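You operate a simulated robot arm through the tools that you are given. There is no shell and no other tool. Be economical: measure what you need, move in short steps, check, and stop when the job is done.

You are at the controls of a simulated robot arm. One attempt, no reset.

JOB
Put the blue pot on the counter by the pot away on the far end of the fridge top. Open the bench cupboard door, fetch the green jelly tub from the steel stand in the bench cupboard and set it on the side bench, then shut the door. Take the blue jug from the side bench and put it on the shelf of the open bench bay. Switch the yard switch on. Shut the left fridge door. Turn the dial on the well to off. Press the grey key on the till two times. Take the bottle on the upper middle shelf under the till and put it away on the counter by the sealer. The order is free. Set down upright: green jelly tub, jug, bottle.

The check looks at the end state, three seconds after you hand in, the way a careful person would. Anything else that was tipped, shoved, dropped, spilled or broken makes it a failure.

ROBOT AND FRAMES
A 6-joint arm with a two-finger gripper on a trunk, on a base that drives. Base frame: it is fixed to the floor where the robot stands at the start and does not move with it; the origin is under the middle of the robot, x ahead of it, y to its left, z up. Lengths are in cm, angles in degrees, forces in N, time in s.
Its first joint turns from -115.0 to 115.0 degrees. Places, roughly: bench cupboard door [-100, 40, 50]; blue pot (7x7x6 cm) [50, 10, 100]; bottle [-25, -575, 50]; counter by the sealer [80, -440, 100]; dial on the well [-100, -360, 110]; far end of the fridge top [-80, -360, 100]; grey key on the till [-70, -570, 110]; jug [-125, 50, 100]; left fridge door [-40, -360, 50]; shelf of the open bench bay [-130, 90, 50]; side bench [-130, 60, 100]; yard switch [-160, -170, 130]. Payload 2.1 kg.
The tool frame sits at the grasp point between the pads (the TCP): z along the fingers, y along the line on which they close. The tips reach 2 cm beyond it. Largest opening 10 cm; the body of the gripper starts 6.3 cm behind the TCP.
Orientation is that of the tool frame in the base frame, as [roll, pitch, yaw] about the fixed x, y, z axes, in that order (R = Rz(yaw) Ry(pitch) Rx(roll)). With the fingers straight down and closing along the base's y, the tool's x points along the base's -x, its y along +y and its z along -z.

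CONTROLS
- The arm moves only by the tool apply_moves. Its argument "increments" is a list of rows, each an object (a shift or turn left out is 0, a gripper value left out holds the last) with "xyz": the shift along the tool's x, y, z in units of 300 mm (1.0 is 300 mm), a list of three; "angular": the turn, a rotation vector about the tool's x, y, z in units of 45 degrees (1.0 is 45 degrees), a list of three. In form: [{"xyz": [tx, ty, tz], "angular": [rx, ry, rz]}, ...]. A call has 1 to 20 rows; each row is the pose to reach, as a shift and turn from the pose commanded when the call began, along the tool's axes at that moment. "hand" is the closure, from 0 (fully open) to 1 (shut), set as the call begins (left out, the last holds). A call with a number of a shift or a turn outside -1 to 1 is refused whole. A row lasts 0.2 s, in which the tool goes at most 5 cm and 8.6 degrees; a call with a longer step from one row to the next is refused whole, and so is a gripper value outside its range. Where a pose cannot be reached the arm comes as near as it can. A force on the tool above 40 N (or 10 N above the force at the start of the call, whichever is more), or a blocked arm, ends the call early, and 0.2 s more pass. Each finger travels about 15.3 cm/s and halts on what it meets, pressing with about 41 N; the grip force reading is that of the motor and also rises with nothing between the fingers. The clock runs only during rows and for 0.2 s after the last one: add rows that repeat a pose to give the fingers time. It gives the time, the measured TCP pose, the force on the tool (base axes), the opening and the grip force at its end, in the units of the frame above (readings bear some noise), with the torque about the TCP (base axes, N m) and any sound that the robot's microphone picked up, and new pictures: "views" is both (left out), scene, wrist or none.
- Cameras (640 x 400 px; columns grow to the right, rows downward): "scene" is now at [-6.31, 19.29, 159.39]; the picture's right is [1.00, 0.08, 0.00], its down [0.07, -0.93, -0.36] and it looks along [-0.03, 0.36, -0.93] (base axes); focal length 232 px, centre (320, 200). "wrist" rides on the gripper at [7, -1.8, -9.9] in the tool frame; the picture's right is [0.26, 0.97, 0.00], its down [-0.75, 0.20, -0.63] and it looks along [-0.61, 0.16, 0.78] (tool axes); focal length 230 px, centre (320, 200). There is no depth. A picture from a camera that has moved, and an enlarged one, comes with that camera's place and axes in the base frame and with its lens.
- raise_lower(by): slides the trunk up (or, below 0, down) by that many cm; the arm and the scene camera ride with it, the base frame stays. It gives what a move gives, with no picture.
- drive_base(legs): drives the robot by 1 to 6 legs, each [ahead, turn to the left] in cm and degrees, along the robot's own axes; the way and the turn of a leg run together, so that a leg with both is an arc; at most 150 cm and 180 degrees a leg. The arm and the cameras ride along, it lands a little off, and it stops where it bumps. It gives what a move gives, and a new picture of the scene camera.
- pan_tilt(pan, tilt): turns the head with the scene camera to pan (to the left, within 155 degrees either way) and tilt (down, from -29 to 69), counted from straight ahead of the robot. It gives what a move gives, and a new picture of the scene camera.
- inspect(camera, box): a new picture of the part [left, top, right, bottom] of that camera's present view, enlarged. No time passes.
- finish_job(): hands the job in; it is judged then, once.

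Work in short steps. Places have to be worked out from the pictures, the camera data and where the tool is seen: move nearer, look again, correct. Check each grasp and each placing, and mend what went wrong. You have 207 turns and 260 pictures in all, those below and enlarged ones among them. Open the gripper and draw the arm clear of the work before you hand the job in, unless the task says otherwise; then end with one line.

The tools are called after "Emit:" as name(argument=value, ...) on one line, values as JSON. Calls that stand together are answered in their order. apply_moves: Moves the arm, as the interface text tells. Its arguments: {"type":"object","properties":{"increments":{"type":"array","items":{"type":"object","properties":{"xyz":{"type":"array","items":{"type":"number"}},"angular":{"type":"array","items":{"type":"number"}}}}},"hand":{"type":"number"},"views":{"type":"string","enum":["both","scene","wrist","none"]}},"required":["increments"]} The other tools are called the same way: raise_lower (by) slides the trunk up or down; drive_base (legs) drives the base; pan_tilt (pan, tilt) turns the head that bears the scene camera; inspect (camera, box) takes an enlarged picture of a part of a camera's view; finish_job () hands the job in.

At the start:

```text
t: 0.0
ee_pos: [-5.0, 27.24, 126.64]
ee_rot: [179.7, -0.2, 180.0]
ft_force: [0.5, -0.5, 0.2]
wrist_torque: [0.0, 0.01, -0.01]
opening: 10.01
grip_force: 0.2
trunk travel left (down, up): [-82.8, 16.2]
robot x, y, heading: [0.17, -0.04, 0.1]
head pan, tilt: [94.5, 68.8]
```

scene: 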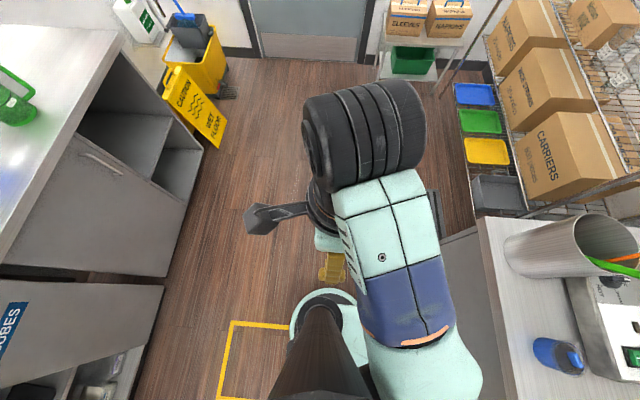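
wrist: 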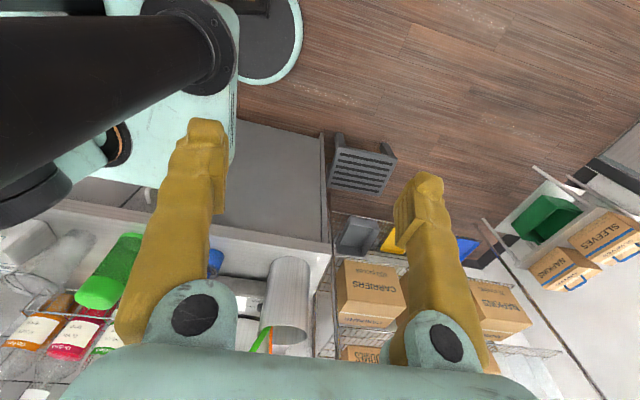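

I start by surveying the room: head level and pointed to different directions.

Emit:
pan_tilt(pan=0, tilt=35)

Emit:
pan_tilt(pan=-90, tilt=25)

Emit:
pan_tilt(pan=150, tilt=35)

```text
t: 1.7
ee_pos: [-4.98, 27.29, 126.76]
ee_rot: [179.7, -0.2, -180.0]
ft_force: [0.7, 0.0, -1.0]
wrist_torque: [0.01, -0.03, 0.03]
opening: 10.01
grip_force: 0.1
trunk travel left (down, up): [-82.8, 16.2]
robot x, y, heading: [-0.15, -0.34, -0.2]
head pan, tilt: [0.0, 35.0]
camera scene: at [2.95, 13.71, 163.76], right [0.0, -1.0, 0.0], down [-0.57, 0.0, -0.82], along [0.82, 0.0, -0.57], focal length 232 px, centre (320, 200)
```

scene: 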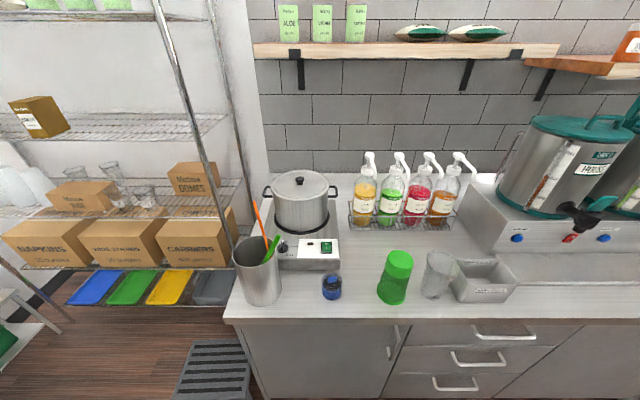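

```text
t: 3.4
ee_pos: [-5.03, 27.31, 126.65]
ee_rot: [179.7, -0.1, 180.0]
ft_force: [-0.4, -0.3, 0.4]
wrist_torque: [0.0, -0.02, 0.02]
opening: 10.01
grip_force: 0.0
trunk travel left (down, up): [-82.8, 16.2]
robot x, y, heading: [-0.17, -0.34, -0.2]
head pan, tilt: [-90.0, 25.0]
camera scene: at [-5.85, 4.48, 165.34], right [-1.0, 0.0, 0.0], down [0.0, 0.42, -0.91], along [0.0, -0.91, -0.42], focal length 232 px, centre (320, 200)
```

scene: 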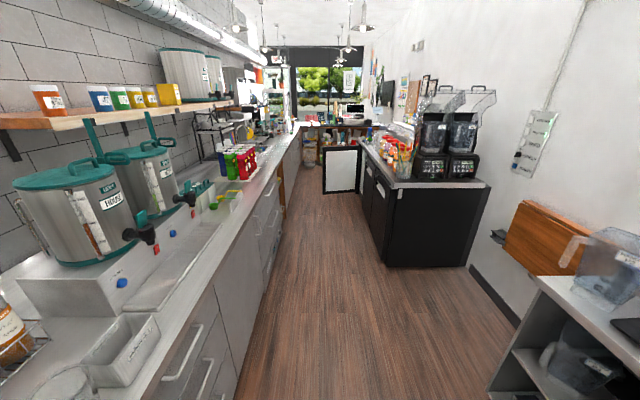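

```text
t: 6.7
ee_pos: [-4.94, 27.26, 126.66]
ee_rot: [179.7, -0.1, -180.0]
ft_force: [0.5, -0.5, -1.1]
wrist_torque: [0.01, 0.0, 0.02]
opening: 10.01
grip_force: 0.1
trunk travel left (down, up): [-82.8, 16.2]
robot x, y, heading: [-0.3, -0.46, -0.1]
head pan, tilt: [150.0, 35.0]
camera scene: at [-13.49, 18.11, 163.76], right [0.5, 0.87, 0.0], down [0.5, -0.29, -0.82], along [-0.71, 0.41, -0.57], focal length 232 px, centre (320, 200)
```

scene: 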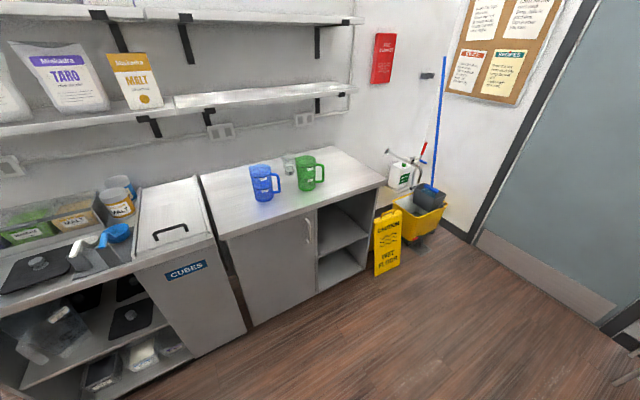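

The pot is at about (50,10). I try swinging the arm toward the front at the present height to learn its reach.

Emit:
apply_moves(increments=[{"xyz": [-0.15, 0, 0]}, {"xyz": [-0.3, 0, 0]}, {"xyz": [-0.43, 0, 0]}, {"xyz": [-0.58, -0.05, 0]}, {"xyz": [-0.7, -0.15, 0]}, {"xyz": [-0.82, -0.25, 0]}, {"xyz": [-0.92, -0.37, 0]}, {"xyz": [-1, -0.5, 0]}, {"xyz": [-1, -0.6, 0]}])

Emit:
pan_tilt(pan=0, tilt=60)

```text
t: 8.7
ee_pos: [24.95, 9.05, 126.61]
ee_rot: [179.7, 0.0, -180.0]
ft_force: [-0.4, -0.6, 0.0]
wrist_torque: [0.0, -0.03, -0.01]
opening: 9.99
grip_force: 0.0
trunk travel left (down, up): [-82.8, 16.2]
robot x, y, heading: [-0.2, -0.2, 0.1]
head pan, tilt: [150.0, 35.0]
camera scene: at [-13.58, 17.96, 163.77], right [0.5, 0.87, 0.0], down [0.5, -0.29, -0.82], along [-0.71, 0.41, -0.57], focal length 232 px, centre (320, 200)
camera wrist: at [17.98, 7.13, 136.48], right [-0.26, 0.97, 0.01], down [0.75, 0.2, 0.63], along [0.61, 0.17, -0.78], focal length 230 px, centre (320, 200)
```

scene: 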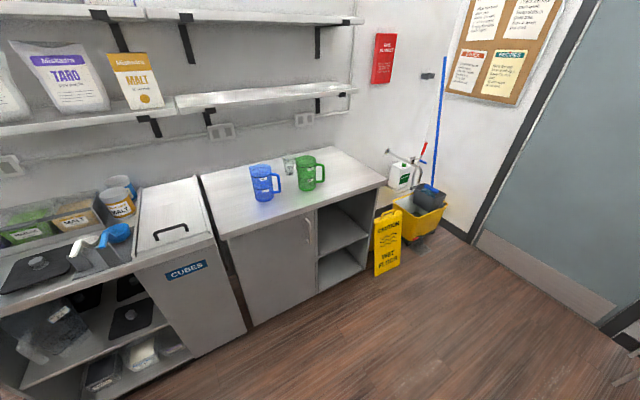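
wrist: 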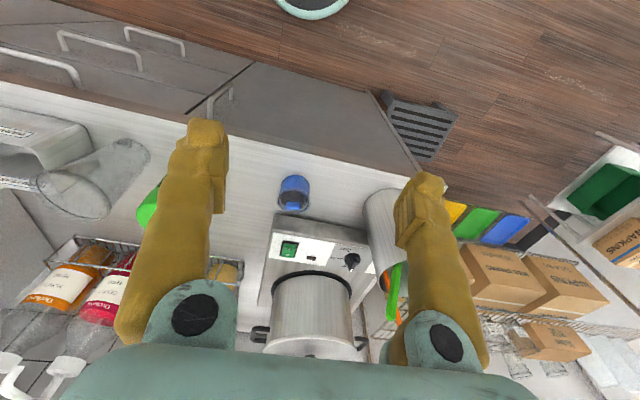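

```text
t: 11.1
ee_pos: [24.96, 9.1, 126.52]
ee_rot: [179.7, -0.1, 180.0]
ft_force: [0.2, 0.4, -0.1]
wrist_torque: [0.01, 0.01, 0.03]
opening: 10.0
grip_force: 0.1
trunk travel left (down, up): [-82.8, 16.2]
robot x, y, heading: [-0.27, -0.78, -0.0]
head pan, tilt: [0.0, 60.0]
camera scene: at [0.81, 13.69, 160.34], right [0.0, -1.0, 0.0], down [-0.87, 0.0, -0.5], along [0.5, 0.0, -0.87], focal length 232 px, centre (320, 200)
```

scene: 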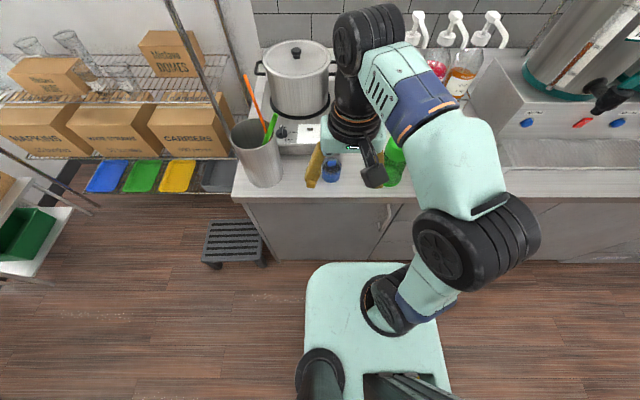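

The arm follows well. I extend over the pot at this height.

Emit:
apply_moves(increments=[{"xyz": [-0.16, 0.01, 0]}, {"xyz": [-0.32, 0.02, 0]}, {"xyz": [-0.48, 0.03, 0]}, {"xyz": [-0.64, 0.03, 0]}, {"xyz": [-0.8, 0.03, 0]}, {"xyz": [-0.85, 0.03, 0]}])

```text
t: 12.5
ee_pos: [40.43, 7.96, 120.68]
ee_rot: [179.6, -0.1, -180.0]
ft_force: [-0.3, 0.3, -0.6]
wrist_torque: [0.02, 0.02, 0.02]
opening: 9.98
grip_force: 0.1
out of reach, approached as far as the arm can: row 2, 3, 4, 5, 6
trunk travel left (down, up): [-82.8, 16.2]
robot x, y, heading: [0.15, -0.31, 0.0]
head pan, tilt: [0.0, 60.0]
camera scene: at [0.81, 13.67, 160.34], right [0.0, -1.0, 0.0], down [-0.87, 0.0, -0.5], along [0.5, 0.0, -0.87], focal length 232 px, centre (320, 200)
camera wrist: at [33.46, 6.14, 130.52], right [-0.26, 0.97, 0.01], down [0.75, 0.2, 0.63], along [0.61, 0.17, -0.78], focal length 230 px, centre (320, 200)
```

scene: 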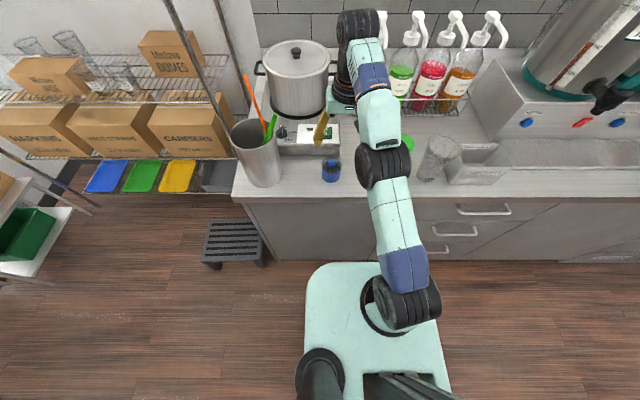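
wrist: 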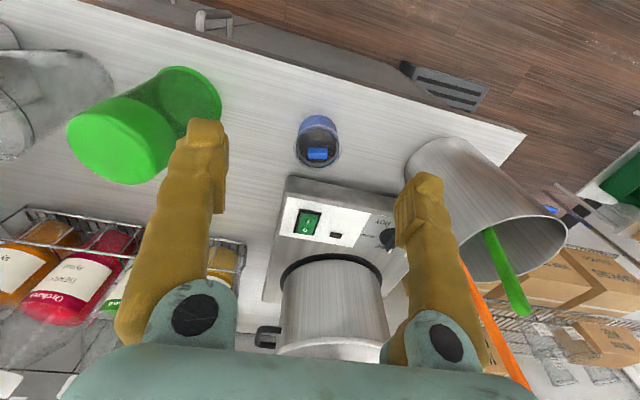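

The arm is stretched out at this height, but lower should reach farther. I move straight down a little to see what the commanded pose is.

Emit:
apply_moves(increments=[{"xyz": [0, 0, 0.1]}, {"xyz": [0, 0, 0.2]}, {"xyz": [0, 0, 0.3]}], views="none")

```text
t: 13.3
ee_pos: [40.35, 8.3, 111.86]
ee_rot: [179.7, -0.1, -180.0]
ft_force: [-0.2, 0.8, 0.7]
wrist_torque: [-0.01, -0.03, -0.01]
opening: 10.02
grip_force: 0.0
trunk travel left (down, up): [-82.8, 16.2]
robot x, y, heading: [0.26, -0.36, -0.1]
head pan, tilt: [0.0, 60.0]
```

Commands start from the achieved pose. I go to just above the pot.

Emit:
apply_moves(increments=[{"xyz": [-0.08, 0.02, 0.1]}, {"xyz": [-0.18, 0.04, 0.18]}, {"xyz": [-0.3, 0.057, 0.24]}, {"xyz": [-0.3, 0.057, 0.24]}])

```text
t: 14.3
ee_pos: [46.69, 9.63, 104.01]
ee_rot: [179.7, -0.1, -180.0]
ft_force: [-0.7, 0.0, -0.5]
wrist_torque: [0.01, -0.01, 0.01]
opening: 10.0
grip_force: 0.1
out of reach, approached as far as the arm can: row 3, 4
trunk travel left (down, up): [-82.8, 16.2]
robot x, y, heading: [0.14, -0.32, -0.1]
head pan, tilt: [0.0, 60.0]
camera scene: at [0.82, 13.68, 160.34], right [0.0, -1.0, 0.0], down [-0.87, 0.0, -0.5], along [0.5, 0.0, -0.87], focal length 232 px, centre (320, 200)
camera wrist: at [39.75, 7.63, 113.96], right [-0.26, 0.97, 0.01], down [0.75, 0.2, 0.63], along [0.61, 0.17, -0.78], focal length 230 px, centre (320, 200)
```

scene: 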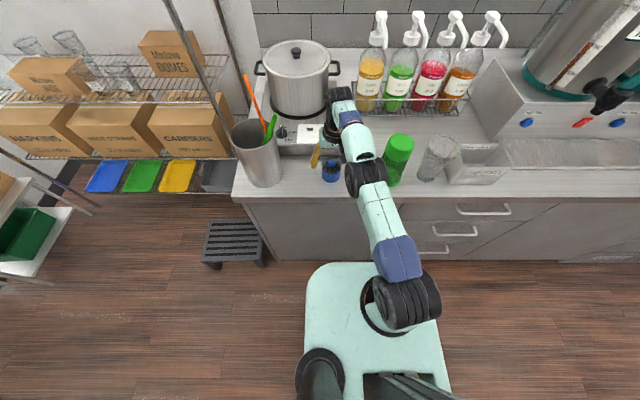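
wrist: 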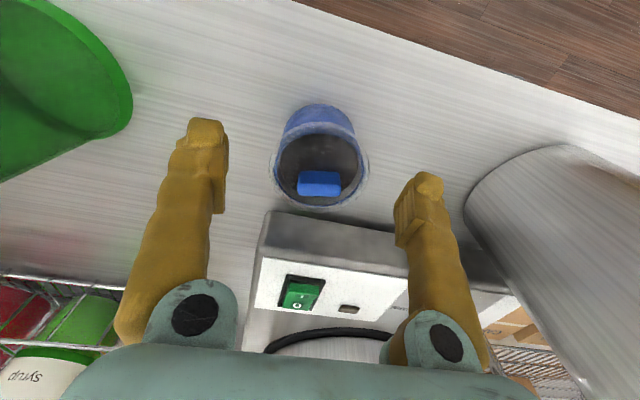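

Pot rim centre is about (48.8,10.2). I descend around it while reaching forward.

Emit:
apply_moves(increments=[{"xyz": [0, 0.02, 0.1]}, {"xyz": [-0.04, 0.02, 0.18]}, {"xyz": [-0.075, 0.02, 0.26]}, {"xyz": [-0.075, 0.02, 0.28]}])

```text
t: 15.3
ee_pos: [46.93, 9.85, 96.84]
ee_rot: [179.7, -0.2, -180.0]
ft_force: [0.4, 0.3, 0.0]
wrist_torque: [-0.01, 0.0, 0.02]
opening: 10.0
grip_force: 0.0
out of reach, approached as far as the arm can: row 2, 3, 4
trunk travel left (down, up): [-82.8, 16.2]
robot x, y, heading: [-0.17, -0.28, -0.1]
head pan, tilt: [0.0, 60.0]
camera scene: at [0.82, 13.7, 160.33], right [0.0, -1.0, 0.0], down [-0.87, 0.0, -0.5], along [0.5, 0.0, -0.87], focal length 232 px, centre (320, 200)
camera wrist: at [40.05, 7.94, 106.61], right [-0.26, 0.97, 0.01], down [0.75, 0.2, 0.63], along [0.61, 0.17, -0.78], focal length 230 px, centre (320, 200)
```

scene: 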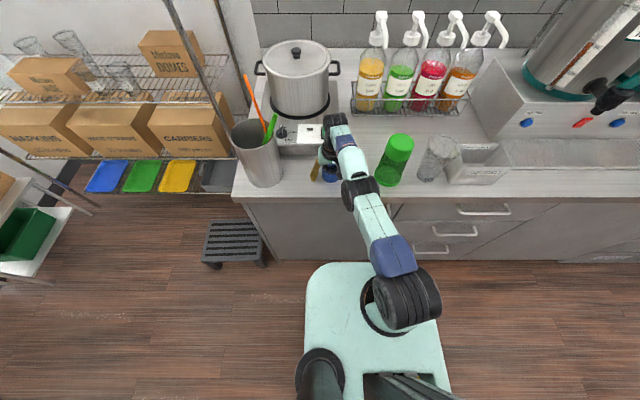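
wrist: 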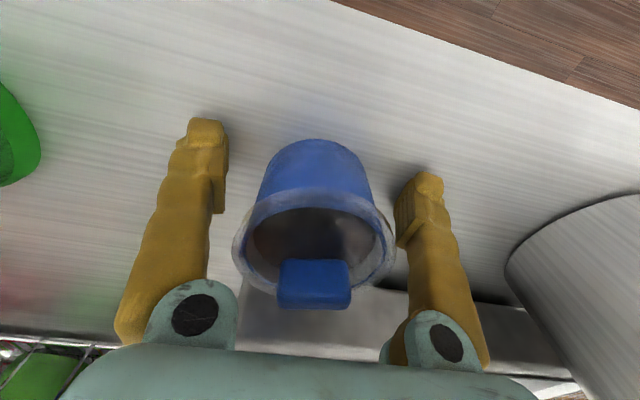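

The rim centre is about (49.5,10.3) and I'm at 46.9 at full stretch. I tilt the fingers forward 15° to gain reach.

Emit:
apply_moves(increments=[{"xyz": [-0.03, 0.01, 0], "angular": [0, -0.17, 0]}, {"xyz": [-0.08, 0.015, 0.02], "angular": [0, -0.34, 0]}, {"xyz": [-0.085, 0.015, 0.04], "angular": [0, -0.34, 0]}])

```text
t: 16.1
ee_pos: [50.83, 10.82, 96.84]
ee_rot: [179.6, 17.0, -180.0]
ft_force: [-7.1, 3.9, 35.8]
wrist_torque: [-1.88, 0.34, -0.67]
opening: 9.98
grip_force: 0.1
out of reach, approached as far as the arm can: row 1, 2, 3
trunk travel left (down, up): [-82.8, 16.2]
robot x, y, heading: [0.28, -0.63, 0.0]
head pan, tilt: [0.0, 60.0]
stopped in row 3: the force on the tool passed its limit at 44 N (the readings are from after the stop); the commanded pose is now the measured one
camera scene: at [-2.36, 13.79, 160.51], right [0.0, -1.0, 0.0], down [-0.86, 0.0, -0.52], along [0.52, 0.0, -0.86], focal length 232 px, centre (320, 200)
camera wrist: at [41.35, 8.93, 104.18], right [-0.25, 0.97, -0.07], down [0.54, 0.2, 0.82], along [0.81, 0.17, -0.57], focal length 230 px, centre (320, 200)
```

scene: 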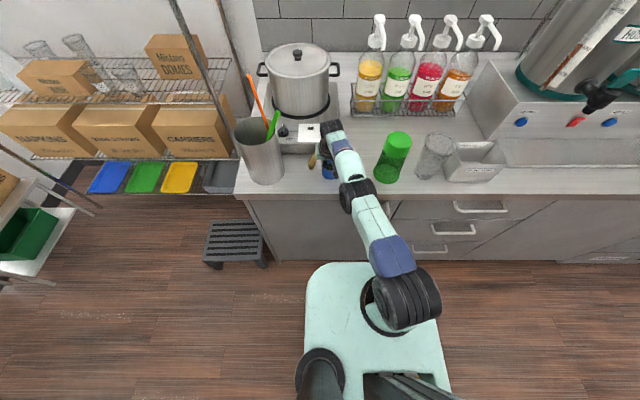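
wrist: 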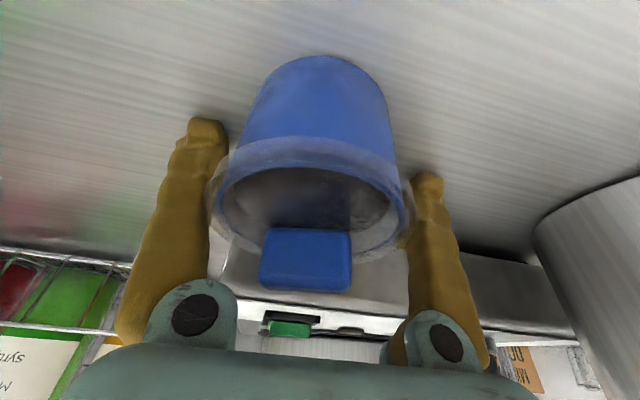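

One finger met the counter (z ≈ 94); by the rim's apparent size the pot is at (47.9,10.0), rim z ≈ 99.8. I lift slightly, go back to vertical at about (47.3,10,97).

Emit:
apply_moves(increments=[{"xyz": [-0.01, 0, -0.032]}, {"xyz": [0.04, -0.015, -0.055], "angular": [0, 0.19, 0]}, {"xyz": [0.106, -0.027, -0.06], "angular": [0, 0.37, 0]}, {"xyz": [0.106, -0.027, -0.053], "angular": [0, 0.37, 0]}])

```text
t: 16.9
ee_pos: [50.21, 10.05, 97.0]
ee_rot: [179.4, 4.0, -179.7]
ft_force: [0.8, 0.2, -0.1]
wrist_torque: [0.01, 0.08, -0.01]
opening: 10.0
grip_force: 0.1
out of reach, approached as far as the arm can: row 2, 3
trunk travel left (down, up): [-82.8, 16.2]
robot x, y, heading: [0.1, -0.47, -0.1]
head pan, tilt: [0.0, 60.0]
stopped in row 3: the force on the tool passed its limit at 71 N (the readings are from after the stop); the commanded pose is now the measured one
camera scene: at [3.21, 13.89, 160.34], right [0.0, -1.0, 0.0], down [-0.87, 0.0, -0.49], along [0.49, 0.0, -0.87], focal length 232 px, centre (320, 200)
camera wrist: at [42.75, 8.2, 106.3], right [-0.26, 0.96, -0.01], down [0.7, 0.2, 0.68], along [0.66, 0.17, -0.73], focal length 230 px, centre (320, 200)
```

scene: 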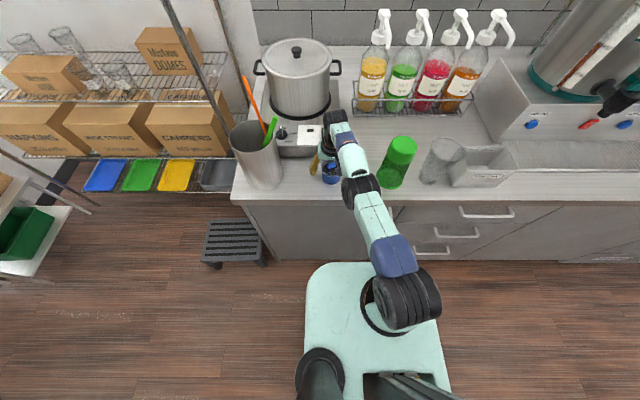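
wrist: 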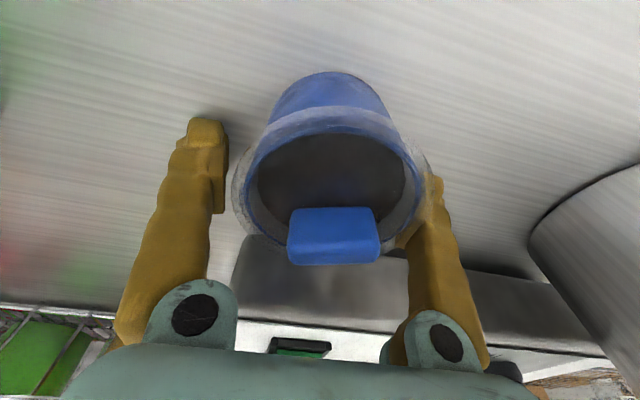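

A bump was felt, but now the force is zero; I wait a moment and look before continuing.

Emit:
apply_moves(increments=[{"xyz": [0, 0, 0]}, {"xyz": [0, 0, 0]}], views="wrist")

Emit:
inspect(camera="scene", box=[270, 100, 410, 210])

```text
t: 17.5
ee_pos: [49.15, 9.98, 97.19]
ee_rot: [179.4, 4.1, -179.6]
ft_force: [0.3, -0.2, -0.2]
wrist_torque: [0.03, 0.02, 0.0]
opening: 10.0
grip_force: 0.0
trunk travel left (down, up): [-82.8, 16.2]
robot x, y, heading: [-0.12, -0.77, -0.0]
head pan, tilt: [0.0, 60.0]
camera wrist: at [41.58, 7.92, 106.41], right [-0.26, 0.96, -0.01], down [0.7, 0.2, 0.68], along [0.66, 0.18, -0.73], focal length 230 px, centre (320, 200)
```

wrist: 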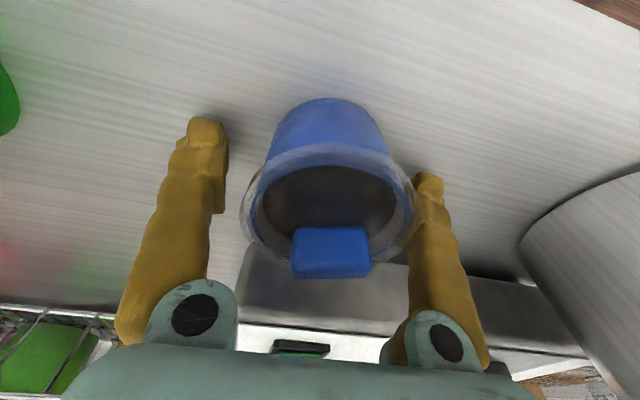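

```text
3.64 times, centred on (340, 155) of scene
camera zoom: at [1.41, 13.67, 160.32], right [0.0, -1.0, 0.0], down [-0.87, 0.0, -0.5], along [0.5, 0.0, -0.87], focal length 845 px, centre (247, 364)
```

zoom: 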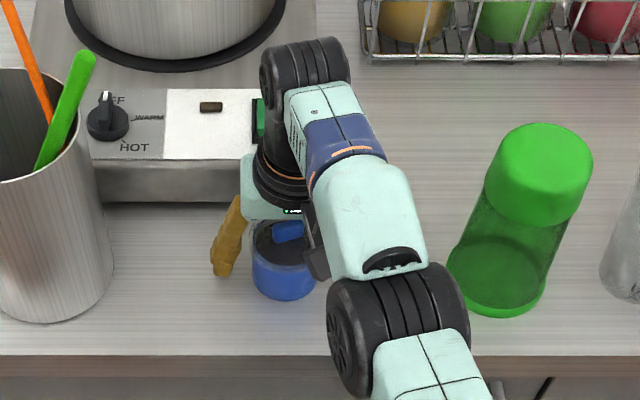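

Pot stands between the fingers. I adjust slightly back and close.

Emit:
apply_moves(increments=[{"xyz": [0.02, 0.008, 0]}, {"xyz": [0.02, 0.008, 0]}, {"xyz": [0.02, 0.008, 0]}, {"xyz": [0.02, 0.008, 0]}], hand=1, views="wrist")

```text
t: 18.5
ee_pos: [48.47, 10.14, 97.38]
ee_rot: [179.3, 4.5, -179.6]
ft_force: [1.3, -0.3, 10.1]
wrist_torque: [-0.38, -0.02, 0.07]
opening: 5.86
grip_force: 41.4
trunk travel left (down, up): [-82.8, 16.2]
robot x, y, heading: [-0.07, -0.15, 0.3]
head pan, tilt: [0.0, 60.0]
camera wrist: at [40.77, 8.18, 106.63], right [-0.26, 0.96, -0.01], down [0.7, 0.2, 0.69], along [0.67, 0.18, -0.73], focal length 230 px, centre (320, 200)
```

wrist: 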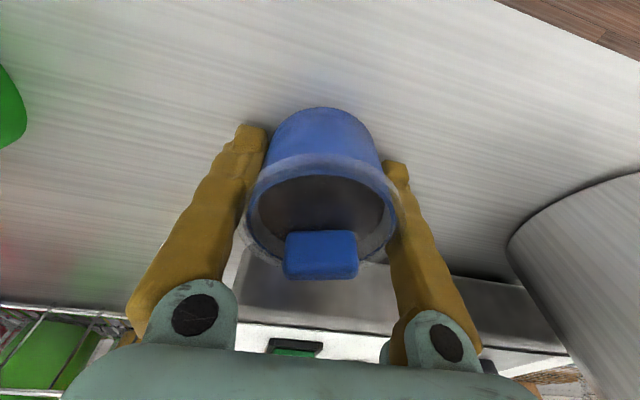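

Pot gripped (5.9 cm). I lift it and draw back.

Emit:
apply_moves(increments=[{"xyz": [0, 0, -0.08]}, {"xyz": [0, 0, -0.2]}, {"xyz": [0.1, 0, -0.3]}, {"xyz": [0.25, 0, -0.4]}, {"xyz": [0.4, 0, -0.5]}, {"xyz": [0.55, 0, -0.55]}, {"xyz": [0.7, 0, -0.6]}, {"xyz": [0.85, 0, -0.6]}])

```text
refused: row 4 steps farther than a row can; nothing moved
```

Emit:
apply_moves(increments=[{"xyz": [0, 0, -0.08]}, {"xyz": [0, 0, -0.2]}, {"xyz": [0.1, 0, -0.3]}, {"xyz": [0.2, 0, -0.4]}, {"xyz": [0.3, 0, -0.5]}, {"xyz": [0.44, 0, -0.55]}, {"xyz": [0.58, 0, -0.6]}, {"xyz": [0.73, 0, -0.6]}, {"xyz": [0.85, 0, -0.6]}])

```text
t: 20.5
ee_pos: [37.19, 21.32, 117.83]
ee_rot: [-179.8, 3.4, -179.5]
ft_force: [-1.4, 1.7, -4.0]
wrist_torque: [-0.11, -0.03, 0.02]
opening: 5.85
grip_force: 41.3
out of reach, approached as far as the arm can: row 1, 3, 4, 5, 6, 7, 8, 9
trunk travel left (down, up): [-82.8, 16.2]
robot x, y, heading: [-0.23, -0.9, 0.1]
head pan, tilt: [0.0, 60.0]
heard: snap
camera scene: at [0.74, 14.05, 160.3], right [0.0, -1.0, 0.0], down [-0.87, 0.0, -0.5], along [0.5, 0.0, -0.87], focal length 232 px, centre (320, 200)
camera wrist: at [29.8, 19.3, 127.22], right [-0.27, 0.96, -0.02], down [0.71, 0.21, 0.67], along [0.65, 0.17, -0.74], focal length 230 px, centre (320, 200)
```

scene: 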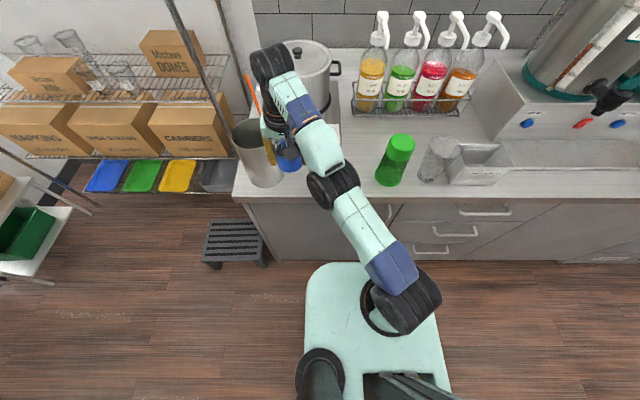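
wrist: 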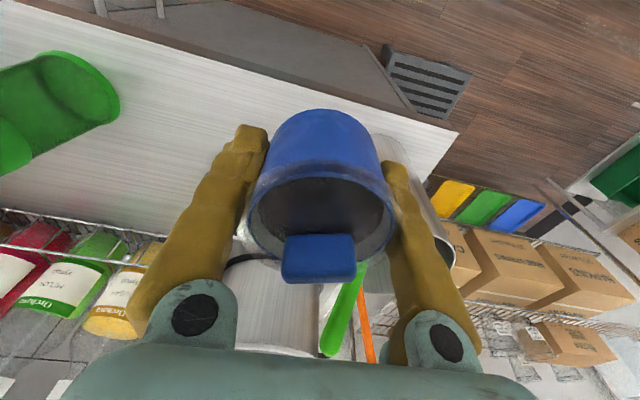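

A snap was heard and the arm drifted sideways near the utensil canister. I inspect the area for damage.

Emit:
inspect(camera="scene", box=[200, 40, 360, 200])

Emit:
inspect(camera="wrist", box=[180, 80, 500, 380])

```text
2.50 times, centred on (280, 120) of scene
camera zoom: at [0.74, 14.05, 160.3], right [0.0, -1.0, 0.0], down [-0.87, 0.0, -0.5], along [0.5, 0.0, -0.87], focal length 581 px, centre (420, 400)
```

zoom: 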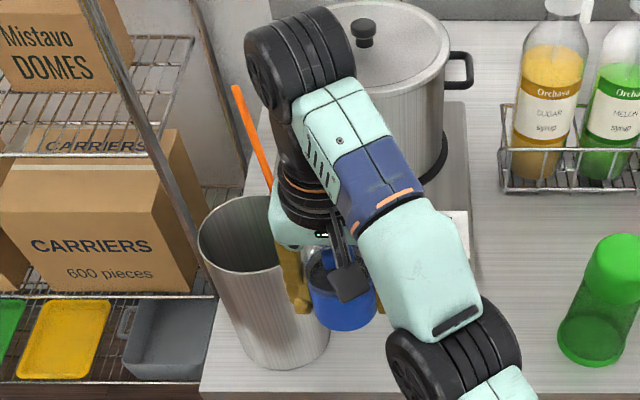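

```text
1.33 times, centred on (340, 230) of wrist
camera zoom: at [29.8, 19.3, 127.22], right [-0.27, 0.96, -0.02], down [0.71, 0.21, 0.67], along [0.65, 0.17, -0.74], focal length 307 px, centre (293, 160)
```

zoom: 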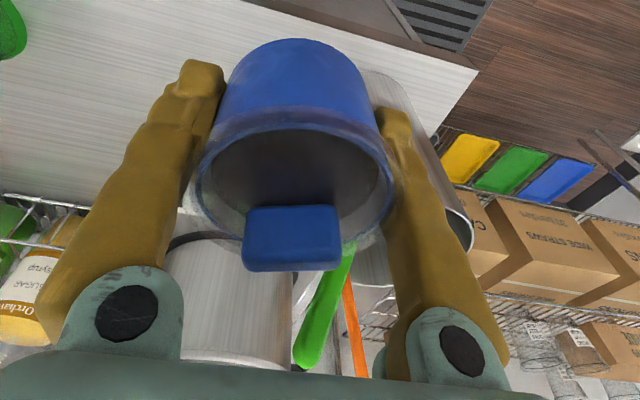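

Nothing looks displaced. I draw the pot straight back from the counter, then look at the hob.

Emit:
apply_moves(increments=[{"xyz": [0.12, -0.06, -0.02]}, {"xyz": [0.26, -0.1, -0.02]}, {"xyz": [0.4, -0.15, -0.02]}, {"xyz": [0.5, -0.2, -0.02]}, {"xyz": [0.5, -0.2, -0.02]}], views="scene")

Emit:
inspect(camera="scene", box=[220, 20, 400, 200])

```text
t: 21.7
ee_pos: [22.39, 14.78, 117.81]
ee_rot: [179.3, 4.5, -179.6]
ft_force: [0.3, -0.2, -4.2]
wrist_torque: [-0.02, 0.0, 0.02]
opening: 5.87
grip_force: 41.2
out of reach, approached as far as the arm can: row 1
trunk travel left (down, up): [-82.8, 16.2]
robot x, y, heading: [-0.25, -0.66, 0.1]
head pan, tilt: [0.0, 60.0]
camera scene: at [0.86, 13.54, 160.35], right [0.0, -1.0, 0.0], down [-0.87, 0.0, -0.5], along [0.5, 0.0, -0.87], focal length 232 px, centre (320, 200)
```

scene: 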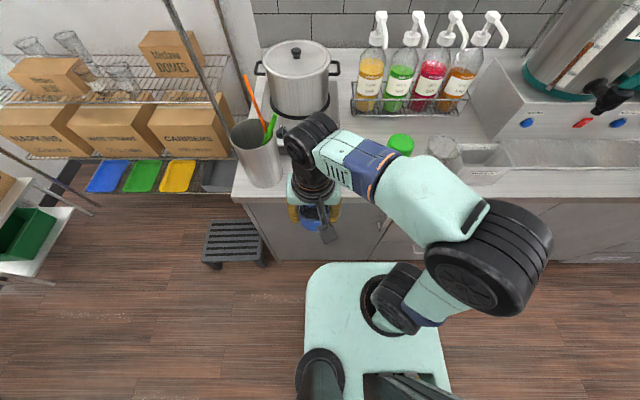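

```text
2.22 times, centred on (310, 110) of scene
camera zoom: at [0.86, 13.54, 160.35], right [0.0, -1.0, 0.0], down [-0.87, 0.0, -0.5], along [0.5, 0.0, -0.87], focal length 516 px, centre (342, 400)
```

zoom: 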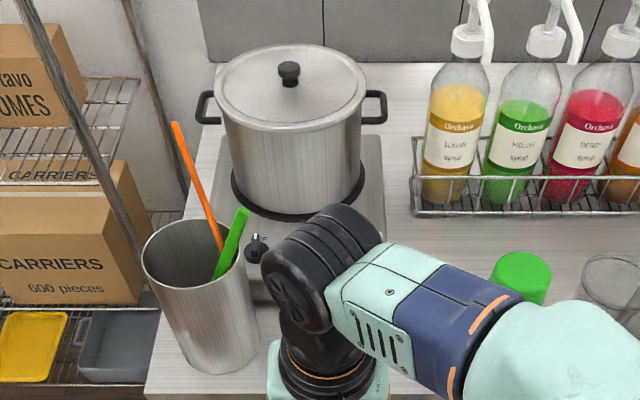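

I swing the arm to the left carry pose and recheck the hob's dial and switch.

Emit:
apply_moves(increments=[{"xyz": [0.02, 0.14, 0]}, {"xyz": [0.06, 0.28, 0]}, {"xyz": [0.15, 0.4, 0]}, {"xyz": [0.28, 0.45, 0]}, {"xyz": [0.42, 0.45, 0]}, {"xyz": [0.56, 0.43, 0]}, {"xyz": [0.7, 0.4, 0]}, {"xyz": [0.84, 0.38, 0]}], views="none")

Emit:
inspect(camera="scene", box=[250, 80, 370, 180])

```text
t: 23.5
ee_pos: [-3.3, 25.95, 115.95]
ee_rot: [179.4, 4.4, -179.7]
ft_force: [-0.3, -0.1, -3.6]
wrist_torque: [0.0, -0.06, 0.01]
opening: 5.86
grip_force: 40.5
trunk travel left (down, up): [-82.8, 16.2]
robot x, y, heading: [0.17, -0.34, 0.1]
head pan, tilt: [0.0, 60.0]
```

```text
4.00 times, centred on (310, 130) of scene
camera zoom: at [0.62, 13.73, 160.33], right [0.0, -1.0, 0.0], down [-0.87, 0.0, -0.5], along [0.5, 0.0, -0.87], focal length 929 px, centre (360, 480)
```

zoom: 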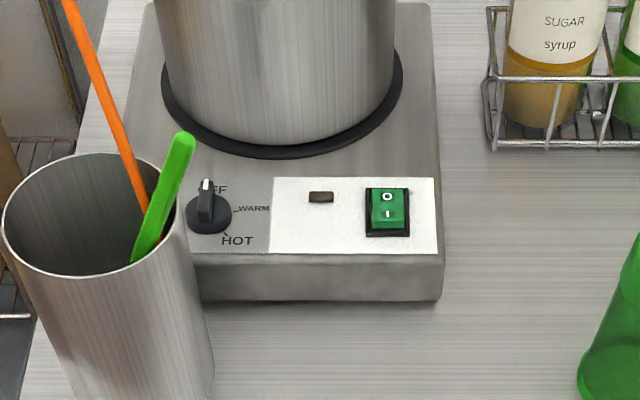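

I retake the same head view as at the start to compare the hob switch state.

Emit:
pan_tilt(pan=0, tilt=35)

Emit:
inspect(camera="scene", box=[220, 150, 440, 320])

```text
t: 24.4
ee_pos: [-2.98, 26.04, 116.1]
ee_rot: [179.4, 4.3, -179.7]
ft_force: [-0.2, -0.4, -4.1]
wrist_torque: [0.0, -0.02, 0.02]
opening: 5.87
grip_force: 40.5
trunk travel left (down, up): [-82.8, 16.2]
robot x, y, heading: [-0.07, -0.22, -0.3]
head pan, tilt: [0.0, 35.0]
camera scene: at [3.02, 13.75, 163.75], right [0.0, -1.0, 0.0], down [-0.57, 0.0, -0.82], along [0.82, 0.0, -0.57], focal length 232 px, centre (320, 200)
```

scene: 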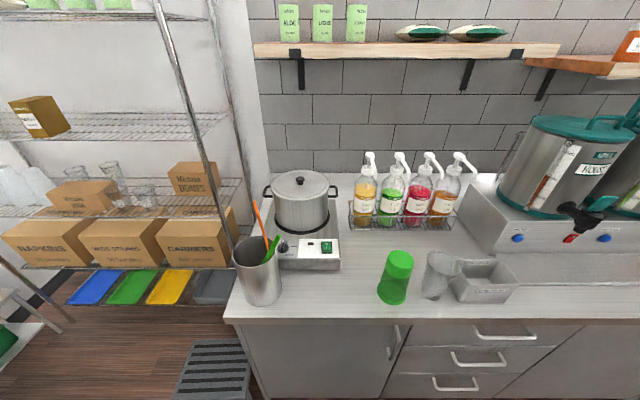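

```text
2.35 times, centred on (330, 235) of scene
camera zoom: at [3.02, 13.75, 163.75], right [0.0, -1.0, 0.0], down [-0.57, 0.0, -0.82], along [0.82, 0.0, -0.57], focal length 547 px, centre (296, 118)
```

zoom: 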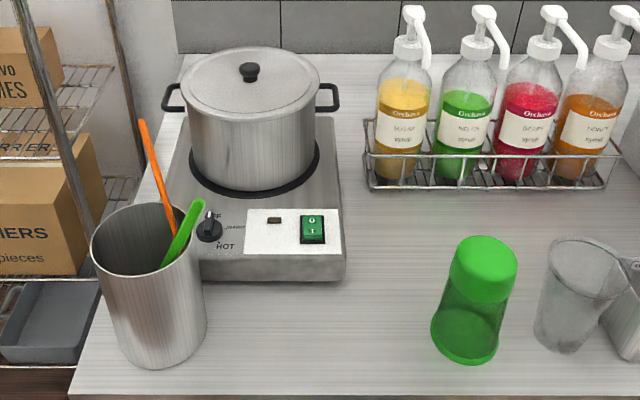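

The urn tap's red lever looks different from before; I zoom on it.

Emit:
inspect(camera="scene", box=[480, 150, 640, 270])

```text
3.33 times, centred on (560, 210) of scene
camera zoom: at [3.02, 13.75, 163.75], right [0.0, -1.0, 0.0], down [-0.57, 0.0, -0.82], along [0.82, 0.0, -0.57], focal length 774 px, centre (-480, 167)
```

zoom: 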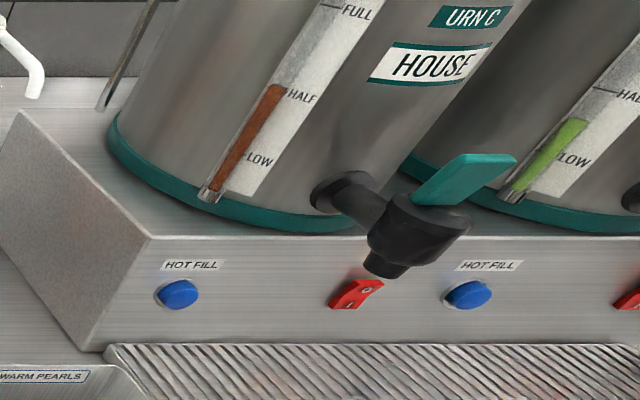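

The urn is unchanged. Pot in hand, I turn to face -y and drive down the aisle.

Emit:
drive_base(legs=[[0, -90], [150, 0]])

Emit:
pan_tilt(pan=-35, tilt=30)

```text
t: 35.7
ee_pos: [28.57, -149.13, 116.12]
ee_rot: [179.4, 4.4, 90.9]
ft_force: [0.4, -0.1, -2.5]
wrist_torque: [0.0, 0.0, 0.02]
opening: 5.87
grip_force: 41.0
trunk travel left (down, up): [-82.8, 16.2]
robot x, y, heading: [1.94, -152.36, -89.3]
head pan, tilt: [0.0, 35.0]
camera scene: at [16.48, -154.94, 163.76], right [-1.0, -0.01, 0.0], down [-0.01, 0.57, -0.82], along [0.01, -0.82, -0.57], focal length 232 px, centre (320, 200)
```

scene: 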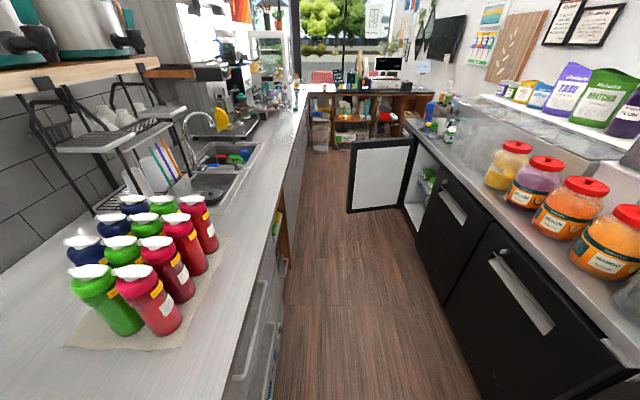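

```text
t: 36.7
ee_pos: [28.66, -149.09, 116.07]
ee_rot: [179.4, 4.3, 90.9]
ft_force: [0.3, -0.5, -3.6]
wrist_torque: [0.0, -0.02, -0.05]
opening: 5.86
grip_force: 41.3
trunk travel left (down, up): [-82.8, 16.2]
robot x, y, heading: [2.15, -152.06, -89.3]
head pan, tilt: [-35.0, 30.0]
camera scene: at [11.3, -153.63, 164.54], right [-0.83, 0.56, 0.0], down [0.28, 0.41, -0.87], along [-0.49, -0.71, -0.5], focal length 232 px, centre (320, 200)
```

scene: 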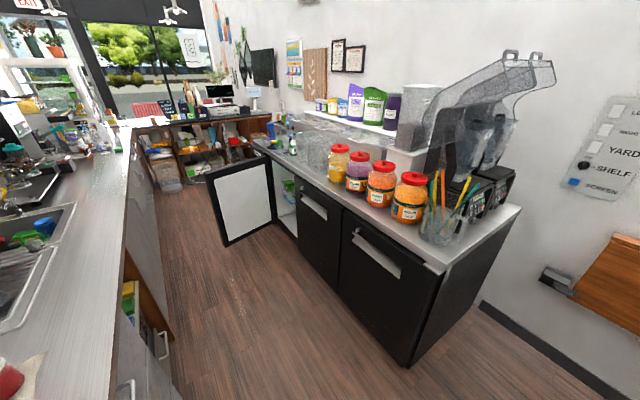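

I see the fridge with its left door standing open into the aisle. I drive nearer, keeping to the aisle's middle.

Emit:
drive_base(legs=[[135, 0]])

Emit:
pan_tilt(pan=-60, tilt=40)

```text
t: 43.5
ee_pos: [29.64, -286.06, 116.14]
ee_rot: [179.4, 4.3, 90.7]
ft_force: [0.5, 1.1, -3.5]
wrist_torque: [-0.04, -0.02, 0.02]
opening: 5.86
grip_force: 41.2
trunk travel left (down, up): [-82.8, 16.2]
robot x, y, heading: [3.78, -289.35, -89.6]
head pan, tilt: [-35.0, 30.0]
camera scene: at [12.41, -290.51, 164.54], right [-0.82, 0.57, 0.0], down [0.28, 0.41, -0.87], along [-0.49, -0.71, -0.5], focal length 232 px, centre (320, 200)
```

scene: 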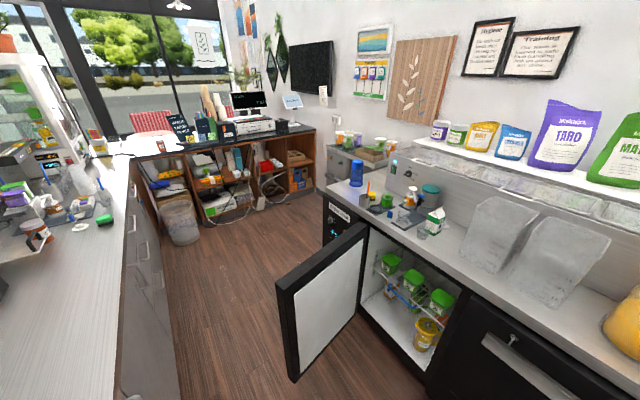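

```text
t: 44.4
ee_pos: [29.76, -286.02, 116.11]
ee_rot: [179.4, 4.3, 90.8]
ft_force: [-0.1, -0.2, -2.8]
wrist_torque: [-0.02, 0.0, -0.01]
opening: 5.84
grip_force: 41.3
trunk travel left (down, up): [-82.8, 16.2]
robot x, y, heading: [3.56, -289.39, -89.6]
head pan, tilt: [-60.0, 40.0]
camera scene: at [10.24, -287.41, 163.01], right [-0.51, 0.86, 0.0], down [0.55, 0.33, -0.77], along [-0.66, -0.39, -0.64], focal length 232 px, centre (320, 200)
```

scene: 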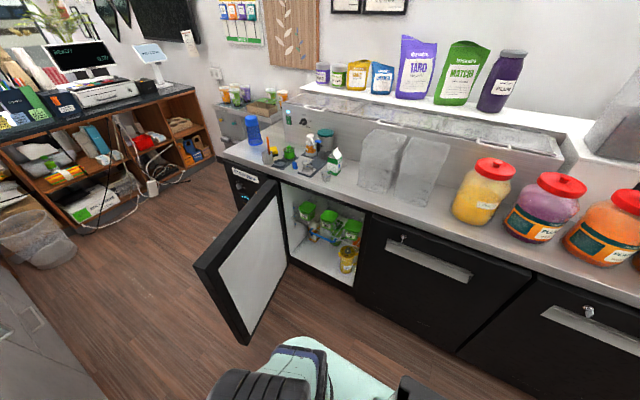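

I zoom onto the far end of the fridge top and the door.

Emit:
inspect(camera="scene", box=[190, 70, 390, 210])

Emit:
inspect(camera="scene", box=[180, 160, 380, 350])

```text
2.86 times, centred on (290, 140) of scene
camera zoom: at [10.24, -287.41, 163.01], right [-0.51, 0.86, 0.0], down [0.55, 0.33, -0.77], along [-0.66, -0.39, -0.64], focal length 664 px, centre (406, 371)
```

zoom: 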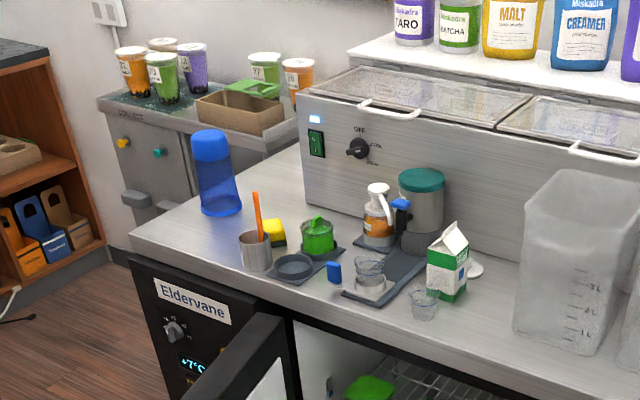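

```text
2.11 times, centred on (280, 255) of scene
camera zoom: at [10.24, -287.41, 163.01], right [-0.51, 0.86, 0.0], down [0.55, 0.33, -0.77], along [-0.66, -0.39, -0.64], focal length 489 px, centre (404, 84)
```

zoom: 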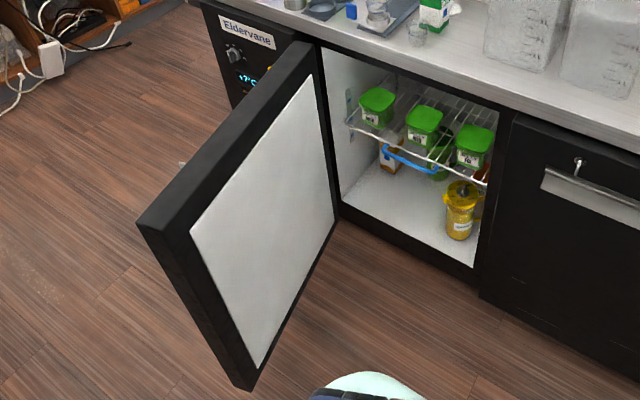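

The door's free edge is at about x=-10 and blocks part of the aisle. I look down to learn the base's footprint.

Emit:
pan_tilt(pan=-150, tilt=69)

Emit:
pan_tilt(pan=0, tilt=45)

```text
t: 46.1
ee_pos: [29.79, -286.12, 116.07]
ee_rot: [179.5, 4.4, 90.7]
ft_force: [0.4, 0.7, -3.1]
wrist_torque: [-0.03, 0.03, 0.03]
opening: 5.86
grip_force: 41.0
trunk travel left (down, up): [-82.8, 16.2]
robot x, y, heading: [3.74, -289.25, -89.5]
head pan, tilt: [-150.0, 68.8]
camera scene: at [14.71, -278.29, 159.39], right [0.86, 0.51, 0.0], down [0.47, -0.8, -0.36], along [-0.18, 0.31, -0.93], focal length 232 px, centre (320, 200)
```

scene: 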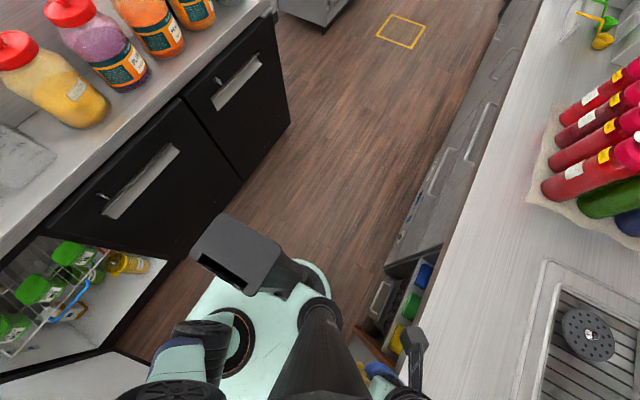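

```text
t: 48.4
ee_pos: [29.85, -286.0, 116.05]
ee_rot: [179.4, 4.4, 90.7]
ft_force: [-0.4, -1.0, -3.9]
wrist_torque: [-0.05, -0.01, 0.02]
opening: 5.87
grip_force: 40.4
trunk travel left (down, up): [-82.8, 16.2]
robot x, y, heading: [3.29, -289.27, -89.5]
head pan, tilt: [0.0, 45.0]
camera scene: at [17.6, -291.24, 162.28], right [-1.0, -0.01, 0.0], down [0.0, 0.71, -0.71], along [0.0, -0.71, -0.71], focal length 232 px, centre (320, 200)
```

scene: 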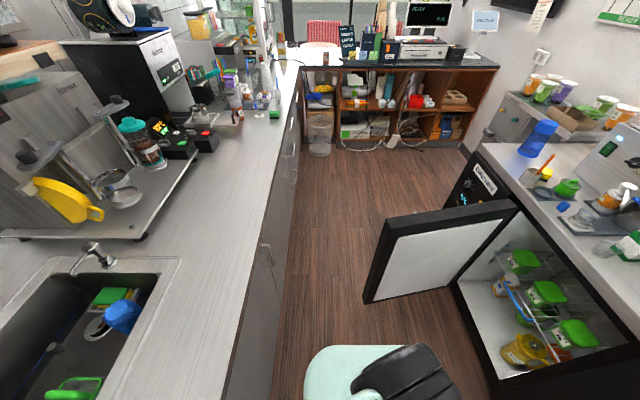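

The gap past the door is too tight to be safe. I'll park the pot on the counter strip at my left for a moment; I look there first.

Emit:
pan_tilt(pan=75, tilt=60)

```text
t: 49.9
ee_pos: [29.72, -286.17, 116.12]
ee_rot: [179.4, 4.3, 90.7]
ft_force: [-0.6, -0.1, -3.1]
wrist_torque: [-0.01, -0.01, -0.02]
opening: 5.83
grip_force: 41.5
trunk travel left (down, up): [-82.8, 16.2]
robot x, y, heading: [3.66, -289.44, -89.3]
head pan, tilt: [75.0, 60.0]
camera scene: at [24.0, -284.8, 160.33], right [-0.25, -0.97, 0.0], down [-0.84, 0.22, -0.5], along [0.48, -0.13, -0.87], focal length 232 px, centre (320, 200)
```

scene: 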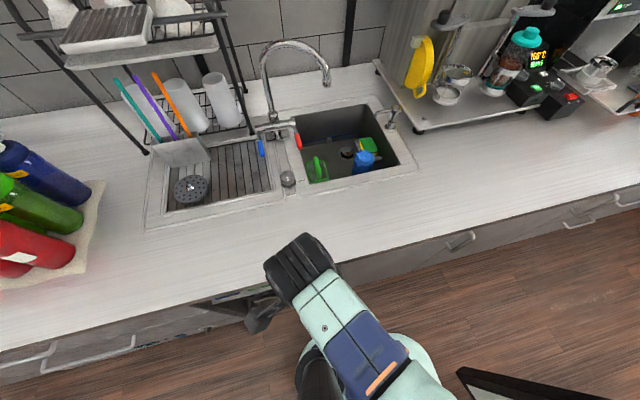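

The strip around (48,-280) is free. I lower the pot toward it, stopping just above.

Emit:
apply_moves(increments=[{"xyz": [0.07, 0.13, 0.02]}, {"xyz": [0.14, 0.26, 0.06]}, {"xyz": [0.2, 0.38, 0.14]}, {"xyz": [0.2, 0.49, 0.25]}, {"xyz": [0.2, 0.57, 0.37]}, {"xyz": [0.2, 0.6, 0.48]}, {"xyz": [0.2, 0.6, 0.5]}])

```text
t: 51.5
ee_pos: [43.45, -282.48, 100.46]
ee_rot: [179.4, 4.2, 90.6]
ft_force: [0.5, 0.6, -3.0]
wrist_torque: [0.0, 0.0, 0.0]
opening: 5.88
grip_force: 40.6
out of reach, approached as far as the arm can: row 1, 2, 3, 4, 5, 6, 7
trunk travel left (down, up): [-82.8, 16.2]
robot x, y, heading: [3.12, -289.49, -89.6]
head pan, tilt: [75.0, 60.0]
camera scene: at [24.06, -284.76, 160.32], right [-0.25, -0.97, 0.0], down [-0.84, 0.22, -0.5], along [0.48, -0.13, -0.87], focal length 232 px, centre (320, 200)
camera wrist: at [41.45, -274.71, 109.62], right [0.96, 0.27, -0.01], down [0.2, -0.7, 0.69], along [0.18, -0.66, -0.73], focal length 230 px, centre (320, 200)
```

scene: 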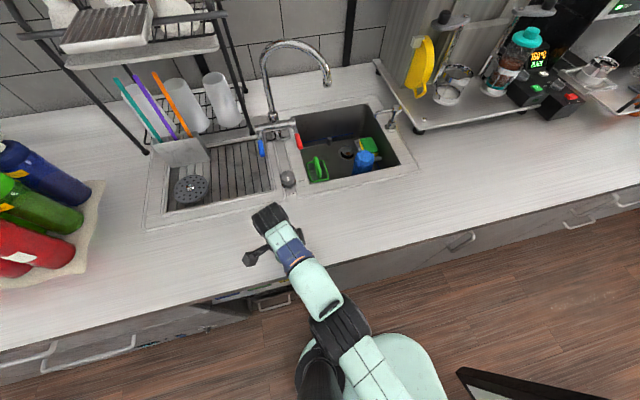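
wrist: 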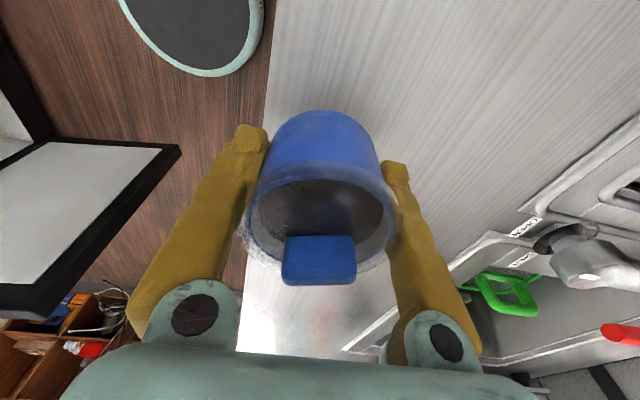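

The arm is at its limit with the pot at the edge. I lift 5 cm, shift the base about 5 cm toward the counter with a small zigzag, and look again.

Emit:
apply_moves(increments=[{"xyz": [0, -0.05, -0.13]}, {"xyz": [0, -0.06, -0.2]}], views="none")

Emit:
drive_base(legs=[[0, 30], [10, 0], [0, -30]])

```text
t: 52.1
ee_pos: [41.56, -282.08, 106.43]
ee_rot: [179.4, 4.2, 90.8]
ft_force: [0.0, 0.4, -3.7]
wrist_torque: [0.0, 0.01, 0.01]
opening: 5.88
grip_force: 40.9
trunk travel left (down, up): [-82.8, 16.2]
robot x, y, heading: [3.35, -289.43, -89.5]
head pan, tilt: [75.0, 60.0]
```

```text
t: 56.2
ee_pos: [46.63, -290.41, 106.37]
ee_rot: [179.5, 4.3, 91.1]
ft_force: [-0.1, -0.5, -3.2]
wrist_torque: [0.02, -0.03, -0.04]
opening: 5.86
grip_force: 41.0
trunk travel left (down, up): [-82.8, 16.2]
robot x, y, heading: [8.55, -298.16, -89.2]
head pan, tilt: [75.0, 60.0]
camera scene: at [29.2, -293.14, 160.31], right [-0.25, -0.97, 0.0], down [-0.84, 0.21, -0.5], along [0.48, -0.12, -0.87], focal length 232 px, centre (320, 200)
```

scene: 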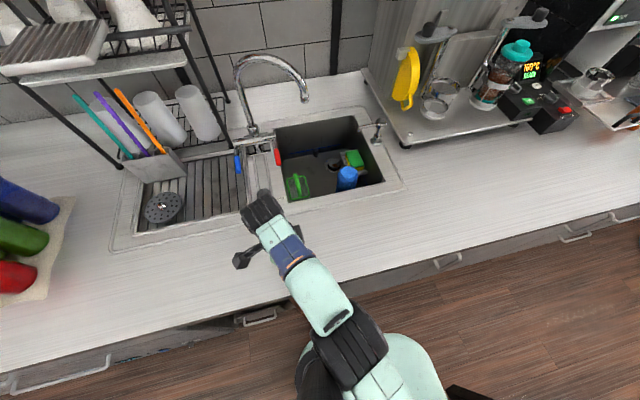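

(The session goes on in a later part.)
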